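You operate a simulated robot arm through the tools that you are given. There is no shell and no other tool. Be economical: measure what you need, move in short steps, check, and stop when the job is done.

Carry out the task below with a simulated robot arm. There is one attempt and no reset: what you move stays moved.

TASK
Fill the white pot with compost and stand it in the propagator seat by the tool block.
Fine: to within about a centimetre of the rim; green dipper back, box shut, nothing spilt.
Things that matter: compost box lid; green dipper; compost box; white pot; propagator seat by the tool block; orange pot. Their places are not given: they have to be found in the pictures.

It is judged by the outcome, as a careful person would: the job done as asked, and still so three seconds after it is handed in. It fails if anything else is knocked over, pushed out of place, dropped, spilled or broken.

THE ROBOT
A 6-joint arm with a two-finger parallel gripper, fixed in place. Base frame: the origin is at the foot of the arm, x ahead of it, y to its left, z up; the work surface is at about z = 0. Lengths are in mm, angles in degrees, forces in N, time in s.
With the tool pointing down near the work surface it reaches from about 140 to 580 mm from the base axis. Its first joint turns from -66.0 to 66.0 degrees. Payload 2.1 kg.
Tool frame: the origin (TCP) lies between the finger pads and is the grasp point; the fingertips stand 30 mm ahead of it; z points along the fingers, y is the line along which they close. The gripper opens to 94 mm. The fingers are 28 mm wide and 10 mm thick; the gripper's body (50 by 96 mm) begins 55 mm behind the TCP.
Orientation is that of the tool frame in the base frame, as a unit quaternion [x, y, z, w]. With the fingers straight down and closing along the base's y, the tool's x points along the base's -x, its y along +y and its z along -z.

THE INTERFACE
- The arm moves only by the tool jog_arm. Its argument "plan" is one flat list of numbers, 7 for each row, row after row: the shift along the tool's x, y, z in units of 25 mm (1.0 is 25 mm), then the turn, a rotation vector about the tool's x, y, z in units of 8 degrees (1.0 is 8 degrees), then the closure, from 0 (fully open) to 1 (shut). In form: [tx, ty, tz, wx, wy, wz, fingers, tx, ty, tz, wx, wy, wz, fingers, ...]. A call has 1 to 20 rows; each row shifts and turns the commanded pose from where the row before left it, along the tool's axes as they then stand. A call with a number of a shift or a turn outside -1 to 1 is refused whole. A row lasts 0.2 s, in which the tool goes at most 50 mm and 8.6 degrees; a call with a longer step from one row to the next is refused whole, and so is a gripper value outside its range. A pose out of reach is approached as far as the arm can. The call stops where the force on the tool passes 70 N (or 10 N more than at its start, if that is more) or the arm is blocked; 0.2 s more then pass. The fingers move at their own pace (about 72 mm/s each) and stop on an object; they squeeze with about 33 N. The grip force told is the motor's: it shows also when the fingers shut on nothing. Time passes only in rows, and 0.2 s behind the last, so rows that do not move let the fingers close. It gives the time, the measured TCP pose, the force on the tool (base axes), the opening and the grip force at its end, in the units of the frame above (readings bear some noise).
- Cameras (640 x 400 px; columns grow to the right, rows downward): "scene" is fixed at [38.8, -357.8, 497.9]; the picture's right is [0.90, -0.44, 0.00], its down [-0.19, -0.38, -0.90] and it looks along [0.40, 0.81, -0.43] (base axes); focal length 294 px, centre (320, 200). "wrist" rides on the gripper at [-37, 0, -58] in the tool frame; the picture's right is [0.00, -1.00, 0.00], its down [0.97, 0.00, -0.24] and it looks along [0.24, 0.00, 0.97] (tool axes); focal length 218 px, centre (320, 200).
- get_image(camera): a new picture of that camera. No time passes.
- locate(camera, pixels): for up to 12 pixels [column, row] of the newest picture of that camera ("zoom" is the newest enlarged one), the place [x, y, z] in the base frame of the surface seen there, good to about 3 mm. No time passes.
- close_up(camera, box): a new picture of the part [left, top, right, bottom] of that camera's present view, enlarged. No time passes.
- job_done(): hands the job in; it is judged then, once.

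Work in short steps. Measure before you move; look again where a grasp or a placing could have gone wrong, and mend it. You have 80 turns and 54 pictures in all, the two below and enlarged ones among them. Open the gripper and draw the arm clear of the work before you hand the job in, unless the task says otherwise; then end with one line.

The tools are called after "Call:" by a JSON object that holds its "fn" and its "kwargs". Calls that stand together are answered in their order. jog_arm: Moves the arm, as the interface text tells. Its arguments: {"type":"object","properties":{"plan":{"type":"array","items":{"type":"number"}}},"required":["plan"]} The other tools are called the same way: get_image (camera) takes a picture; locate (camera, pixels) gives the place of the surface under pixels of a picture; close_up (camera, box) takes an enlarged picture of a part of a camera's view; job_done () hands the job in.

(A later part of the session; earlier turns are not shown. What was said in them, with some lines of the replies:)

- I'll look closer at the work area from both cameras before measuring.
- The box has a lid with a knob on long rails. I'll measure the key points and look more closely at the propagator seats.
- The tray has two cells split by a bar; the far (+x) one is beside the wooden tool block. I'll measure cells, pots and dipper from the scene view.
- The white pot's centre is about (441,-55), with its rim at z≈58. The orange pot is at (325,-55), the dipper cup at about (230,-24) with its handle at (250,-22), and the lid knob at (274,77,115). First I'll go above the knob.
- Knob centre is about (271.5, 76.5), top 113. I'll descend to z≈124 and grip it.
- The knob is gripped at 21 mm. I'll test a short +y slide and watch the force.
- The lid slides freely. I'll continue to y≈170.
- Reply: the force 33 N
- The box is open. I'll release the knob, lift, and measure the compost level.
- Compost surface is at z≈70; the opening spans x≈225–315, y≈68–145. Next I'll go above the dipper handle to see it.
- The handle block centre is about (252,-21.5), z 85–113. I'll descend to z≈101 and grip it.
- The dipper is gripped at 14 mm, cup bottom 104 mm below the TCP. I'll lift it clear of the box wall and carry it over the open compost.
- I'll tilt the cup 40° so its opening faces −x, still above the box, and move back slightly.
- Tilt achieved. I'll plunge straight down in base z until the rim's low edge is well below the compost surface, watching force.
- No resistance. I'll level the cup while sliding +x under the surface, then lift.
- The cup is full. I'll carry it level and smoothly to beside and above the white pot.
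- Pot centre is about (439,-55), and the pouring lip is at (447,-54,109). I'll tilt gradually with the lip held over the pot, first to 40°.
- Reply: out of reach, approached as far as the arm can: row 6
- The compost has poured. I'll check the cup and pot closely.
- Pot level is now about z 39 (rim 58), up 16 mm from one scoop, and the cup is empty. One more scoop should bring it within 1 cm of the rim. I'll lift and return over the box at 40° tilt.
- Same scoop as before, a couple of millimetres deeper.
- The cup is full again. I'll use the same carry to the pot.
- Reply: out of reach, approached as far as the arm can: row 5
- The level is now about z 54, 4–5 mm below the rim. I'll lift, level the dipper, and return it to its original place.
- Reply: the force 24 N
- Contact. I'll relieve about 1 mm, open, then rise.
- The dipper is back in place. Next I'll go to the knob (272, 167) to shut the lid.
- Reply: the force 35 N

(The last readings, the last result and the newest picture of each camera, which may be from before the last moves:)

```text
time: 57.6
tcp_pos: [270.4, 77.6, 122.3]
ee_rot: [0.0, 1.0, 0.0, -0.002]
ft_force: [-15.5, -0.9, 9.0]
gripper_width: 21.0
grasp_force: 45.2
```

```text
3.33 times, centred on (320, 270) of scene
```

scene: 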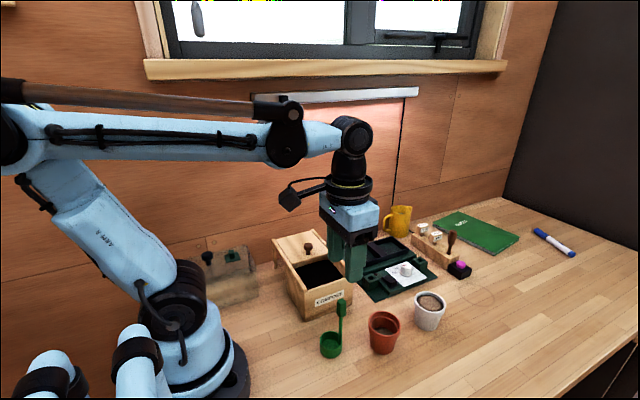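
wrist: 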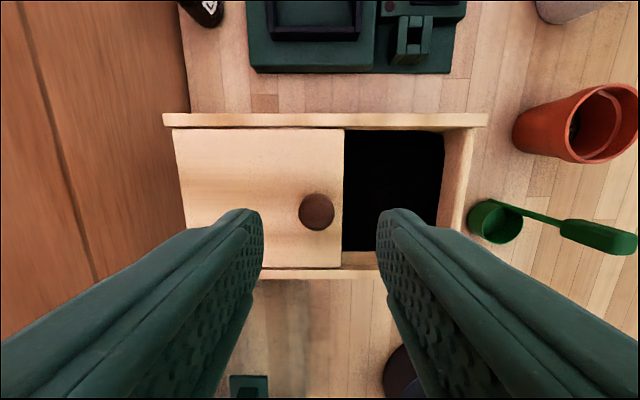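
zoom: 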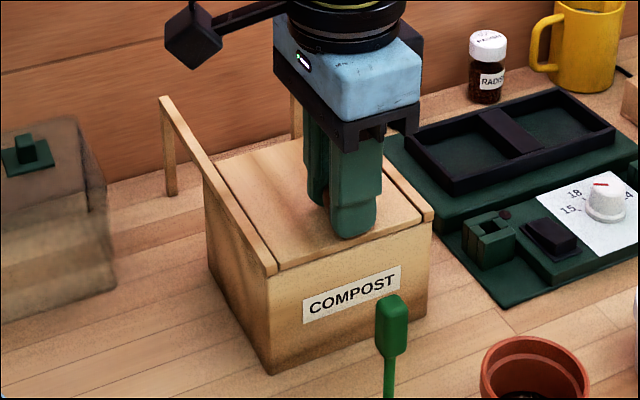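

Looks shut. I'll nudge 1.5 mm more to reach the original y 76.3, then release and rise.

Call:
{"fn": "jog_arm", "kwargs": {"plan": [0, -0.06, 0, 0, 0, 0, 0.9, 0, 0, 0, 0, 0, 0, 0.9, 0, 0, 0, 0, 0, 0, 0.9]}}

Call:
{"fn": "jog_arm", "kwargs": {"plan": [0, 0, 0, 0, 0, 0, 0.6, 0, 0, 0, 0, 0, 0, 0.5, 0, 0, -0.5, 0, 0, 0, 0.5, 0, 0, -1, 0, 0, 0, 0.5, 0, 0, -1, 0, 0, 0, 0.5, 0, 0, -1, 0, 0, 0, 0.5, 0, 0, 0, 0, 0, 0, 0.4]}}

Call:
{"fn": "get_image", "kwargs": {"camera": "wrist"}}

Call:
{"fn": "locate", "kwargs": {"camera": "wrist", "pixels": [[318, 206], [338, 180], [344, 180], [341, 180]]}}

```text
time: 58.4
tcp_pos: [270.1, 76.9, 123.9]
ee_rot: [-0.001, 1.0, 0.003, -0.001]
ft_force: [-19.0, 15.4, 12.5]
gripper_width: 21.3
grasp_force: 45.2
```

```text
time: 60.0
tcp_pos: [272.4, 75.7, 210.1]
ee_rot: [-0.002, 1.0, 0.001, 0.001]
ft_force: [0.1, 0.4, 0.6]
gripper_width: 56.3
grasp_force: 0.0
```

```text
21 pictures are left
```

wrist: 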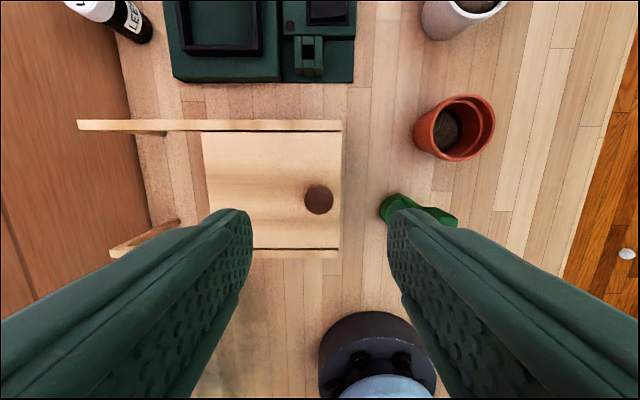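

```text
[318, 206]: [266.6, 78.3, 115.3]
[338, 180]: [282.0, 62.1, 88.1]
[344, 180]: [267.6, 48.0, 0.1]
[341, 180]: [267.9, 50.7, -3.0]
```

The lid is shut against its stop. Next I'll measure the far cell and its neighbours for placing, and refine the pot position.

Call:
{"fn": "close_up", "kwargs": {"camera": "scene", "box": [340, 195, 480, 305]}}

Call:
{"fn": "close_up", "kwargs": {"camera": "scene", "box": [360, 200, 460, 280]}}

```text
3.64 times, centred on (410, 250) of scene
```

zoom: 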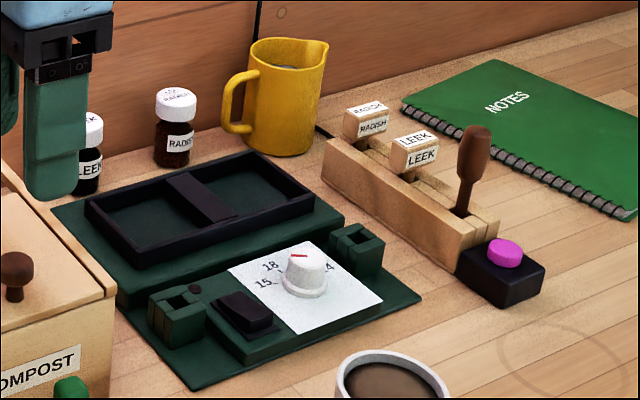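

```text
5.00 times, centred on (410, 240) of scene
```

zoom: 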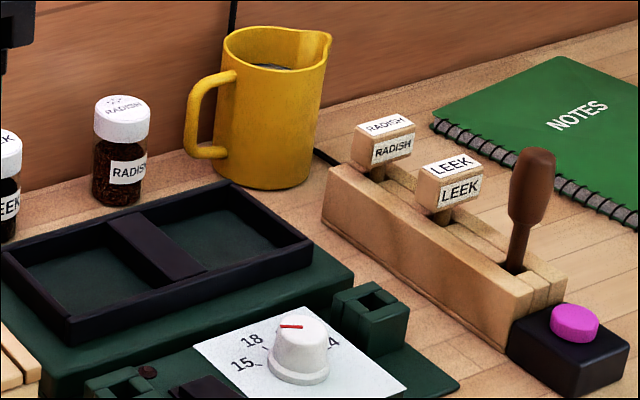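

Call:
{"fn": "locate", "kwargs": {"camera": "zoom", "pixels": [[146, 213], [204, 265], [175, 238], [232, 188], [311, 242], [270, 215], [298, 240], [255, 258], [190, 200], [222, 237], [200, 230], [240, 225]]}}

Call:
{"fn": "locate", "kwargs": {"camera": "zoom", "pixels": [[120, 125], [118, 200], [190, 140], [205, 155], [265, 185], [350, 160], [380, 150], [325, 190], [500, 330], [445, 195], [535, 160], [545, 200]]}}

```text
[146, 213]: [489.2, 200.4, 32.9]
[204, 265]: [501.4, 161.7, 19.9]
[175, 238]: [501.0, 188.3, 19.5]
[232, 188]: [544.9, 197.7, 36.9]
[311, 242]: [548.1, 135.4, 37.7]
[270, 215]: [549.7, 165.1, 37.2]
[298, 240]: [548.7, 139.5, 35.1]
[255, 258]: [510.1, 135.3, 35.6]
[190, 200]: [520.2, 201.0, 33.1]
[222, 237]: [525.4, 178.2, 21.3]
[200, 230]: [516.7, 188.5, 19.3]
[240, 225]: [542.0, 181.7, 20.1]
```

```text
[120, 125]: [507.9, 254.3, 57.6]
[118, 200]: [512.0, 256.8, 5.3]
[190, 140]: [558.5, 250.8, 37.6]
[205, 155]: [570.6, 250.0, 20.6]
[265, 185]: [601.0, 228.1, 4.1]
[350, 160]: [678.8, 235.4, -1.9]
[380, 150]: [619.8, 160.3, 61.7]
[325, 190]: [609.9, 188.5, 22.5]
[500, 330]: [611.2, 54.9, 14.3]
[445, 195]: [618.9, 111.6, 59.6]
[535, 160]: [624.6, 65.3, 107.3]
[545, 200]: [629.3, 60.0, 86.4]
```

I need a top view of the far cell, so I'll fly over the tray and look with the wrist camera.

Call:
{"fn": "jog_arm", "kwargs": {"plan": [-0.5, 0, -1, 0, 0, 0, 0.1, -0.9, 0.3, -0.6, 0, 0, 0, 0, -0.9, 0.3, 0, 0, 0, 0, 0, -0.9, 0.4, 0, 0, 0, 0, 0, -0.9, 0.5, 0, 0, 0, 0, 0, -0.9, 0.5, 0, 0, 0, 0, 0, -0.9, 0.5, 0, 0, 0, 0, 0, -0.9, 0.4, 0, 0, 0, 0, 0, -0.9, 0.3, 0, 0, 0, 0, 0, 0, 0, 0, 0, 0, 0, 0]}}

Call:
{"fn": "get_image", "kwargs": {"camera": "wrist"}}

```text
time: 62.2
tcp_pos: [463.4, 155.4, 250.7]
ee_rot: [-0.001, 1.0, 0.001, 0.001]
ft_force: [0.3, 0.3, 0.6]
gripper_width: 93.9
grasp_force: 0.1
```

```text
18 pictures are left
```

wrist: 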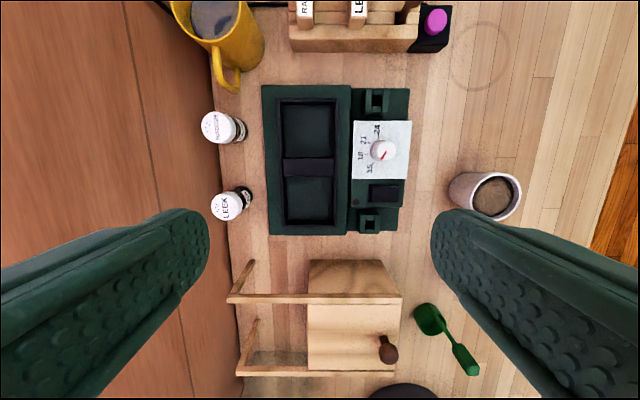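

Call:
{"fn": "close_up", "kwargs": {"camera": "wrist", "box": [250, 70, 430, 240]}}

Call:
{"fn": "locate", "kwargs": {"camera": "wrist", "pixels": [[308, 101], [308, 105], [308, 130], [308, 155], [308, 159], [308, 163], [308, 174], [308, 180], [280, 130], [284, 130], [333, 130], [338, 130]]}}

```text
2.35 times, centred on (340, 155) of wrist
```

zoom: 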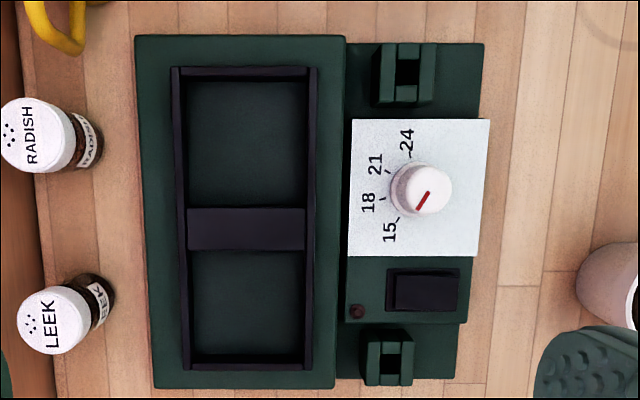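

```text
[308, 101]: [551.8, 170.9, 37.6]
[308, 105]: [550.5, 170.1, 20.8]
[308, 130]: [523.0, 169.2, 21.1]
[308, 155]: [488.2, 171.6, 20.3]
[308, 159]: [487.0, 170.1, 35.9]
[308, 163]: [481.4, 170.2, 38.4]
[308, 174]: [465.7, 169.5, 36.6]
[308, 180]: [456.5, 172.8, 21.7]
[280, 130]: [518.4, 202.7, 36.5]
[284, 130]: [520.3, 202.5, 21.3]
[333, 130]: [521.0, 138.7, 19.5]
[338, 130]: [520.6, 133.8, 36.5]
```

The far cell spans x 485–549 and y 137–202, centre (517,169), floor z 20. Next I'll refine the pot centre.

Call:
{"fn": "locate", "kwargs": {"camera": "wrist", "pixels": [[476, 196], [519, 196], [497, 176], [497, 218], [497, 196]]}}

Call:
{"fn": "jog_arm", "kwargs": {"plan": [0.1, -0.95, 0, 0, 0, 0, 0, 0.1, -0.95, 0, 0, 0, 0, 0, 0.1, -0.95, 0, 0, 0, 0, 0, 0.1, -0.95, 0, 0, 0, 0, 0, 0.1, -0.95, 0, 0, 0, 0, 0, 0.1, -0.95, 0, 0, 0, 0, 0, 0.1, -0.95, 0, 0, 0, 0, 0, 0.1, -0.95, 0, 0, 0, 0, 0, 0.1, -0.84, 0, 0, 0, 0, 0, 0, 0, 1, 0, 0, 0, 0, 0, 0, 1, 0, 0, 0, 0, 0, 0, 1, 0, 0, 0, 0, 0, 0, 1, 0, 0, 0, 0, 0, 0, 0, 0, 0, 0, 0]}}

Call:
{"fn": "get_image", "kwargs": {"camera": "wrist"}}

```text
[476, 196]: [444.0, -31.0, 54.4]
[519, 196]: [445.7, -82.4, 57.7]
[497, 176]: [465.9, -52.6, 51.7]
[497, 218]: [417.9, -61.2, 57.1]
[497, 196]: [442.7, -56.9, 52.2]
```

```text
time: 65.2
tcp_pos: [441.9, -55.7, 150.3]
ee_rot: [0.0, 1.0, 0.001, 0.0]
ft_force: [0.2, 0.2, -0.6]
gripper_width: 93.9
grasp_force: 0.1
```

```text
16 pictures are left
```

wrist: 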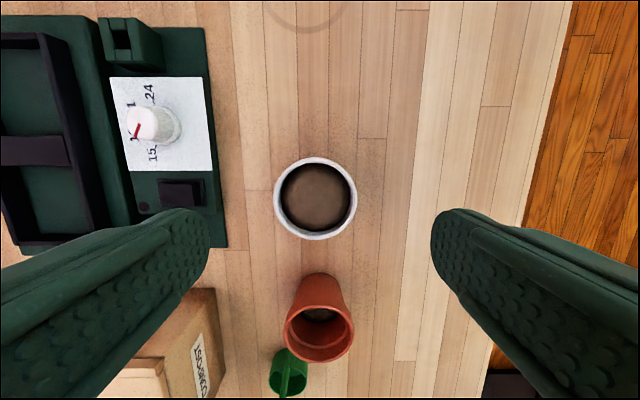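

Call:
{"fn": "locate", "kwargs": {"camera": "wrist", "pixels": [[275, 198], [356, 198], [315, 159], [315, 237], [277, 198], [354, 198], [315, 161], [315, 235], [315, 198]]}}

```text
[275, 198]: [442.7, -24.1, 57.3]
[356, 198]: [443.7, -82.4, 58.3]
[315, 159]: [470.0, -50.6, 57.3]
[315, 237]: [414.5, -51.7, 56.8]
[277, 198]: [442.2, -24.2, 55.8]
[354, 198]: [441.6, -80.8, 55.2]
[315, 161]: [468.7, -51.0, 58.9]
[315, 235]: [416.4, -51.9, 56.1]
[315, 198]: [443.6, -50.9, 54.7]
```

Pot centre is (442.5,-53), rim Ø≈59. I'll centre, descend to z≈69, and close on the rim band.

Call:
{"fn": "jog_arm", "kwargs": {"plan": [0, 0.1, 0.6, 0, 0, 0, 0, 0, 0, 0.9, 0, 0, 0, 0, 0, 0, 0.9, 0, 0, 0, 0, 0, 0, 0.85, 0, 0, 0, 0, 0, 0, 0, 0, 0, 0, 0, 0, 0, 0, 0, 0, 0, 0.3, 0, 0, 0, 0, 0, 0, 0.5, 0, 0, 0, 0, 0, 0, 0.6, 0, 0, 0, 0, 0, 0, 0.6]}}

Call:
{"fn": "close_up", "kwargs": {"camera": "scene", "box": [370, 230, 490, 340]}}

```text
time: 67.2
tcp_pos: [443.0, -53.5, 69.8]
ee_rot: [-0.001, 1.0, 0.001, 0.001]
ft_force: [-0.5, -0.4, -0.3]
gripper_width: 48.6
grasp_force: 33.2
```

```text
3.64 times, centred on (430, 285) of scene
```

zoom: 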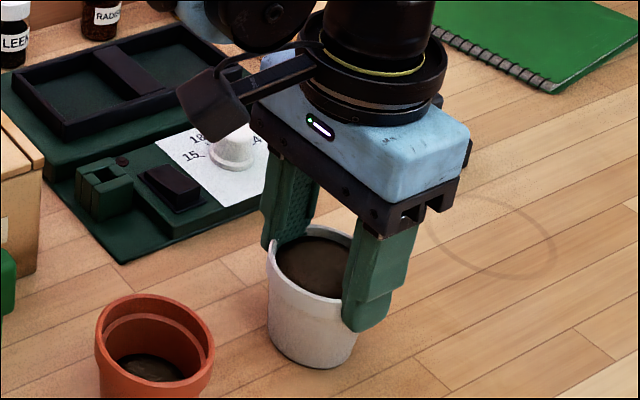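

Gripped (48.6 mm, 33 N). I'll lift slowly and check.

Call:
{"fn": "jog_arm", "kwargs": {"plan": [0, 0, -0.2, 0, 0, 0, 0.75, 0, 0, -0.3, 0, 0, 0, 0.75, 0, 0, -0.5, 0, 0, 0, 0.75, 0, 0, 0, 0, 0, 0, 0.75]}}

Call:
{"fn": "close_up", "kwargs": {"camera": "scene", "box": [370, 220, 490, 330]}}

```text
time: 68.2
tcp_pos: [441.9, -53.7, 96.1]
ee_rot: [0.0, 1.0, 0.001, 0.001]
ft_force: [0.3, -0.5, -1.2]
gripper_width: 49.0
grasp_force: 33.1
```

```text
3.64 times, centred on (430, 275) of scene
```

zoom: 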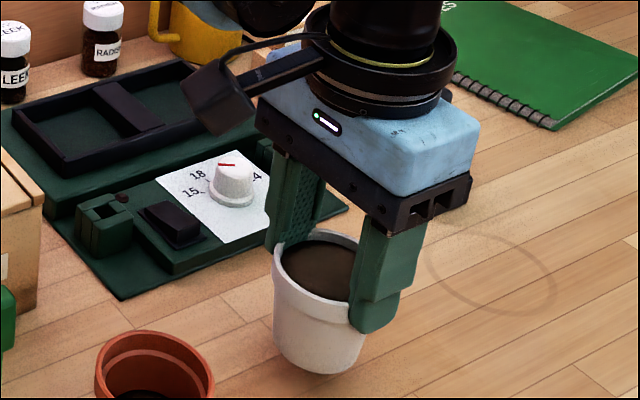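

The pot is held upright. I'll raise it to z≈150 and carry it smoothly over the far cell.

Call:
{"fn": "jog_arm", "kwargs": {"plan": [0, 0, -0.6, 0, 0, 0, 0.75, 0, 0, -0.8, 0, 0, 0, 0.75, 0, 0, -0.7, 0, 0, 0, 0.75, -0.1, 0.35, 0, 0, 0, 0, 0.75, -0.22, 0.65, 0, 0, 0, 0, 0.75, -0.22, 0.65, 0, 0, 0, 0, 0.75, -0.22, 0.65, 0, 0, 0, 0, 0.75, -0.22, 0.65, 0, 0, 0, 0, 0.75, -0.22, 0.65, 0, 0, 0, 0, 0.75, -0.22, 0.65, 0, 0, 0, 0, 0.75, -0.22, 0.65, 0, 0, 0, 0, 0.75, -0.22, 0.65, 0, 0, 0, 0, 0.75, -0.22, 0.65, 0, 0, 0, 0, 0.75, -0.22, 0.65, 0, 0, 0, 0, 0.75, -0.22, 0.65, 0, 0, 0, 0, 0.75, -0.22, 0.65, 0, 0, 0, 0, 0.75, -0.22, 0.62, 0, 0, 0, 0, 0.75, -0.04, 0.14, 0, 0, 0, 0, 0.75, 0, 0, 0, 0, 0, 0, 0.75]}}

Call:
{"fn": "close_up", "kwargs": {"camera": "scene", "box": [340, 160, 480, 290]}}

```text
time: 72.2
tcp_pos: [515.4, 170.4, 147.3]
ee_rot: [0.0, 1.0, 0.001, 0.001]
ft_force: [0.5, -0.6, -0.8]
gripper_width: 50.5
grasp_force: 33.6
```

```text
3.08 times, centred on (410, 225) of scene
```

zoom: 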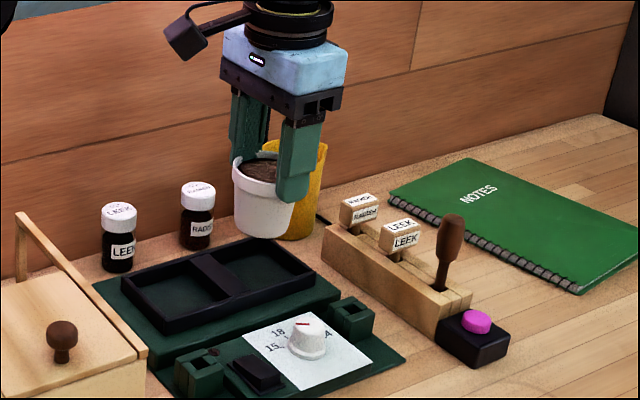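

Call:
{"fn": "locate", "kwargs": {"camera": "zoom", "pixels": [[262, 234], [255, 222], [260, 190], [236, 165], [262, 165], [300, 195]]}}

```text
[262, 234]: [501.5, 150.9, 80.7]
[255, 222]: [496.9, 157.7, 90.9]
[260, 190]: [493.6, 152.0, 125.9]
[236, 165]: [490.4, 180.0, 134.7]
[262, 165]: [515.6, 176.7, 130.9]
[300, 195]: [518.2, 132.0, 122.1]
```

Pot bottom is about z 79, so seating should be at TCP z≈89. I'll descend, slowing near contact.

Call:
{"fn": "jog_arm", "kwargs": {"plan": [-0.06, -0.05, 0.5, 0, 0, 0, 0.75, 0, 0, 0.6, 0, 0, 0, 0.75, 0, 0, 0.5, 0, 0, 0, 0.75, 0, 0, 0.4, 0, 0, 0, 0.75, 0, 0, 0.1, 0, 0, 0, 0.75, 0, 0, 0, 0, 0, 0, 0.75]}}

Call:
{"fn": "close_up", "kwargs": {"camera": "scene", "box": [350, 190, 470, 290]}}

```text
time: 73.6
tcp_pos: [518.3, 166.6, 94.3]
ee_rot: [0.0, 1.0, 0.001, 0.001]
ft_force: [-0.2, -0.1, -1.1]
gripper_width: 50.6
grasp_force: 32.0
```

```text
4.00 times, centred on (410, 240) of scene
```

zoom: 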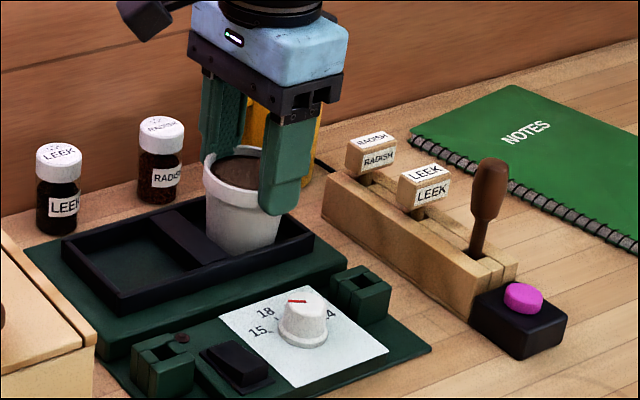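

Call:
{"fn": "jog_arm", "kwargs": {"plan": [0, 0.04, 0.06, 0, 0, 0, 0.75, 0, 0, 0.06, 0, 0, 0, 0.75, 0, 0, 0.04, 0, 0, 0, 0.75, 0, 0, 0, 0, 0, 0, 0.75]}}

```text
time: 74.6
tcp_pos: [518.7, 169.0, 90.6]
ee_rot: [-0.001, 1.0, 0.001, 0.001]
ft_force: [-0.5, -0.4, -1.4]
gripper_width: 48.5
grasp_force: 33.2
```

Call:
{"fn": "jog_arm", "kwargs": {"plan": [0, 0, 0.04, 0, 0, 0, 0.75, 0, 0, 0.04, 0, 0, 0, 0.75, 0, 0, 0, 0, 0, 0, 0.75]}}

```text
time: 75.4
tcp_pos: [518.2, 168.2, 88.1]
ee_rot: [0.0, 1.0, 0.0, 0.001]
ft_force: [0.4, -0.2, -1.3]
gripper_width: 49.2
grasp_force: 32.9
```

Call:
{"fn": "jog_arm", "kwargs": {"plan": [0, 0, 0.04, 0, 0, 0, 0.75, 0, 0, 0, 0, 0, 0, 0.75]}}

Call:
{"fn": "close_up", "kwargs": {"camera": "scene", "box": [370, 210, 440, 280]}}

```text
time: 76.0
tcp_pos: [518.4, 168.9, 87.7]
ee_rot: [-0.001, 1.0, 0.001, 0.001]
ft_force: [0.2, -0.5, -1.6]
gripper_width: 48.0
grasp_force: 33.5
```

```text
5.71 times, centred on (405, 245) of scene
```

zoom: 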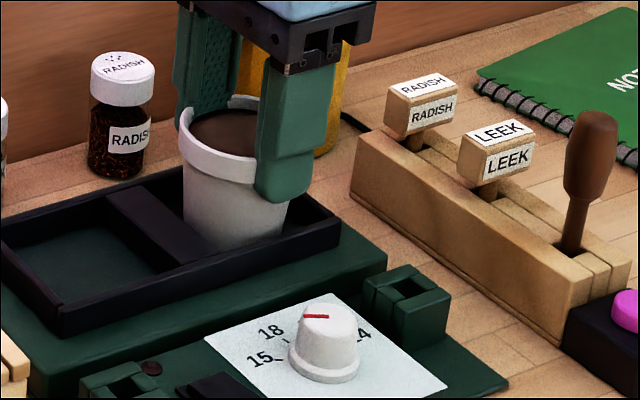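

No contact force yet; I'll continue in 1 mm steps.

Call:
{"fn": "jog_arm", "kwargs": {"plan": [0, 0, 0.04, 0, 0, 0, 0.75, 0, 0, 0.04, 0, 0, 0, 0.75, 0, 0, 0, 0, 0, 0, 0.75]}}

```text
time: 76.8
tcp_pos: [517.3, 167.5, 86.0]
ee_rot: [0.0, 1.0, 0.002, 0.001]
ft_force: [0.3, 0.0, -0.6]
gripper_width: 49.3
grasp_force: 33.4
```

Call:
{"fn": "jog_arm", "kwargs": {"plan": [0, 0, 0.04, 0, 0, 0, 0.75, 0, 0, 0.04, 0, 0, 0, 0.75, 0, 0, 0, 0, 0, 0, 0.75]}}

```text
time: 77.6
tcp_pos: [517.4, 168.4, 84.5]
ee_rot: [-0.001, 1.0, 0.0, 0.001]
ft_force: [-0.8, -2.0, 25.7]
gripper_width: 50.8
grasp_force: 33.2
```

Seated (25.7 N). I'll relieve slightly, open just enough, and rise straight up.

Call:
{"fn": "jog_arm", "kwargs": {"plan": [0, 0, -0.05, 0, 0, 0, 0.75, 0, 0, 0, 0, 0, 0, 0.4, 0, 0, 0, 0, 0, 0, 0.2, 0, 0, 0, 0, 0, 0, 0.15, 0, 0, 0, 0, 0, 0, 0.15, 0, 0, -0.4, 0, 0, 0, 0.15, 0, 0, -0.8, 0, 0, 0, 0.15, 0, 0, -1, 0, 0, 0, 0.15, 0, 0, -1, 0, 0, 0, 0.15, 0, 0, -1, 0, 0, 0, 0.15, 0.3, 0, -1, 0, 0, 0, 0.15, 0.9, -0.6, -0.8, 0, 0, 0, 0, 0.9, -0.6, 0, 0, 0, 0, 0, 0.9, -0.6, 0, 0, 0, 0, 0, 0.9, -0.4, 0, 0, 0, 0, 0, 0.9, -0.2, 0, 0, 0, 0, 0, 0, 0, 0, 0, 0, 0, 0]}}

Call:
{"fn": "get_image", "kwargs": {"camera": "scene"}}

Call:
{"fn": "close_up", "kwargs": {"camera": "scene", "box": [340, 200, 480, 300]}}

Call:
{"fn": "get_image", "kwargs": {"camera": "wrist"}}

```text
time: 81.2
tcp_pos: [396.5, 108.3, 235.4]
ee_rot: [-0.001, 1.0, 0.001, 0.001]
ft_force: [-0.1, -0.2, -0.1]
gripper_width: 94.2
grasp_force: 0.1
```

```text
10 pictures are left
```

scene: 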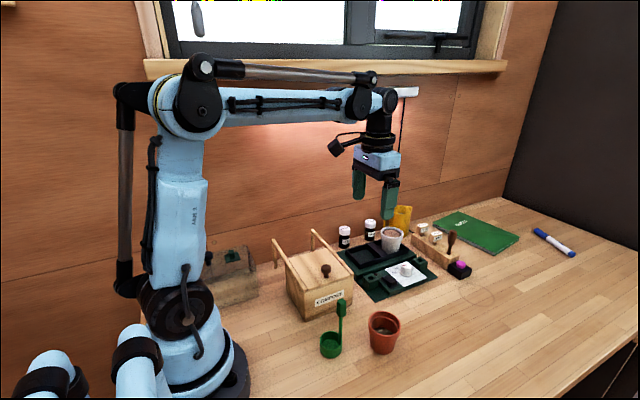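

```text
4.00 times, centred on (410, 250) of scene
```

zoom: 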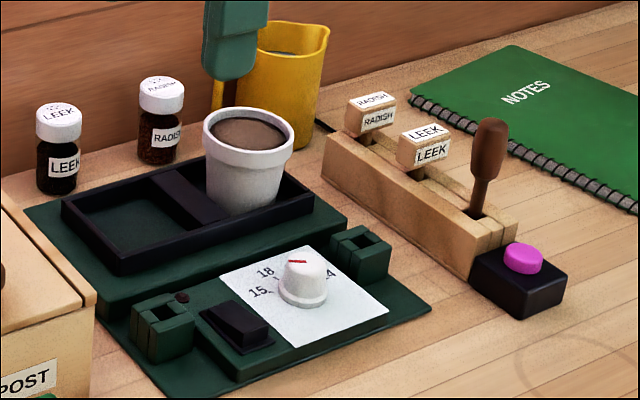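

```text
8 pictures are left
```

wrist: 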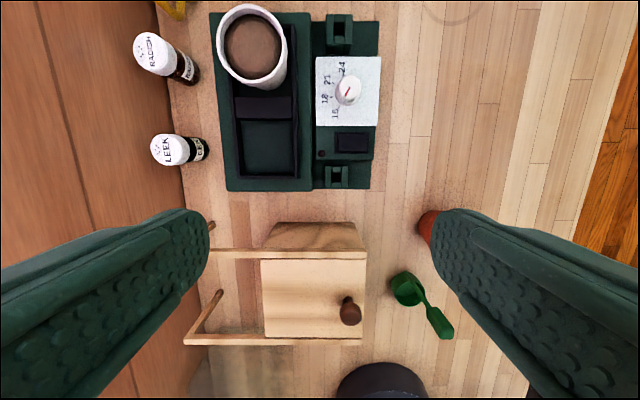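

The pot stands upright in the far seat. I'll do a final check of level and lean.

Call:
{"fn": "locate", "kwargs": {"camera": "zoom", "pixels": [[205, 125], [292, 142], [245, 110], [250, 155], [250, 135], [230, 130], [270, 140], [230, 215], [270, 212]]}}

Call:
{"fn": "close_up", "kwargs": {"camera": "scene", "box": [280, 230, 460, 370]}}

```text
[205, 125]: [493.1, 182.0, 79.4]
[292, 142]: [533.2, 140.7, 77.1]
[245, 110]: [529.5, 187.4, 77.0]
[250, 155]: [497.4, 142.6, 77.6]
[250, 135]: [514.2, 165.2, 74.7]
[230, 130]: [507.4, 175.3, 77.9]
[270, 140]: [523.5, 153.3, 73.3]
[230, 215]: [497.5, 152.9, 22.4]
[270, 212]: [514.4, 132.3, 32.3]
```

```text
2.86 times, centred on (370, 300) of scene
```

zoom: 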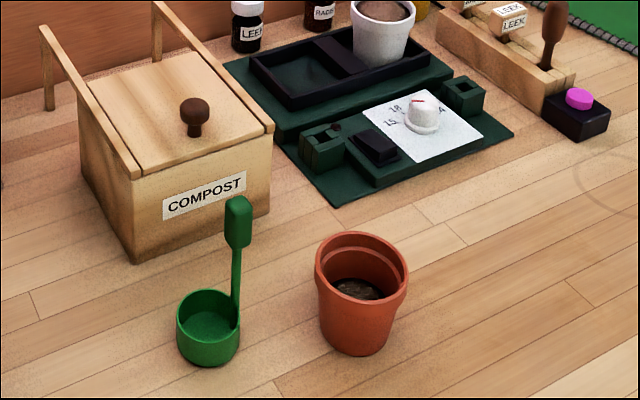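

The pot is level in the seat with compost about 4 mm below the rim. The box is shut, the dipper is back, the table is clean, and the arm is clear, so I'm handing in.

Call:
{"fn": "job_done", "kwargs": {}}

```text
The job is handed in.
```

The white pot is filled to about 4 mm below the rim and stands upright in the propagator seat by the tool block; the green dipper is back in its place, the compost box is shut, and I saw no spills in the final pictures.
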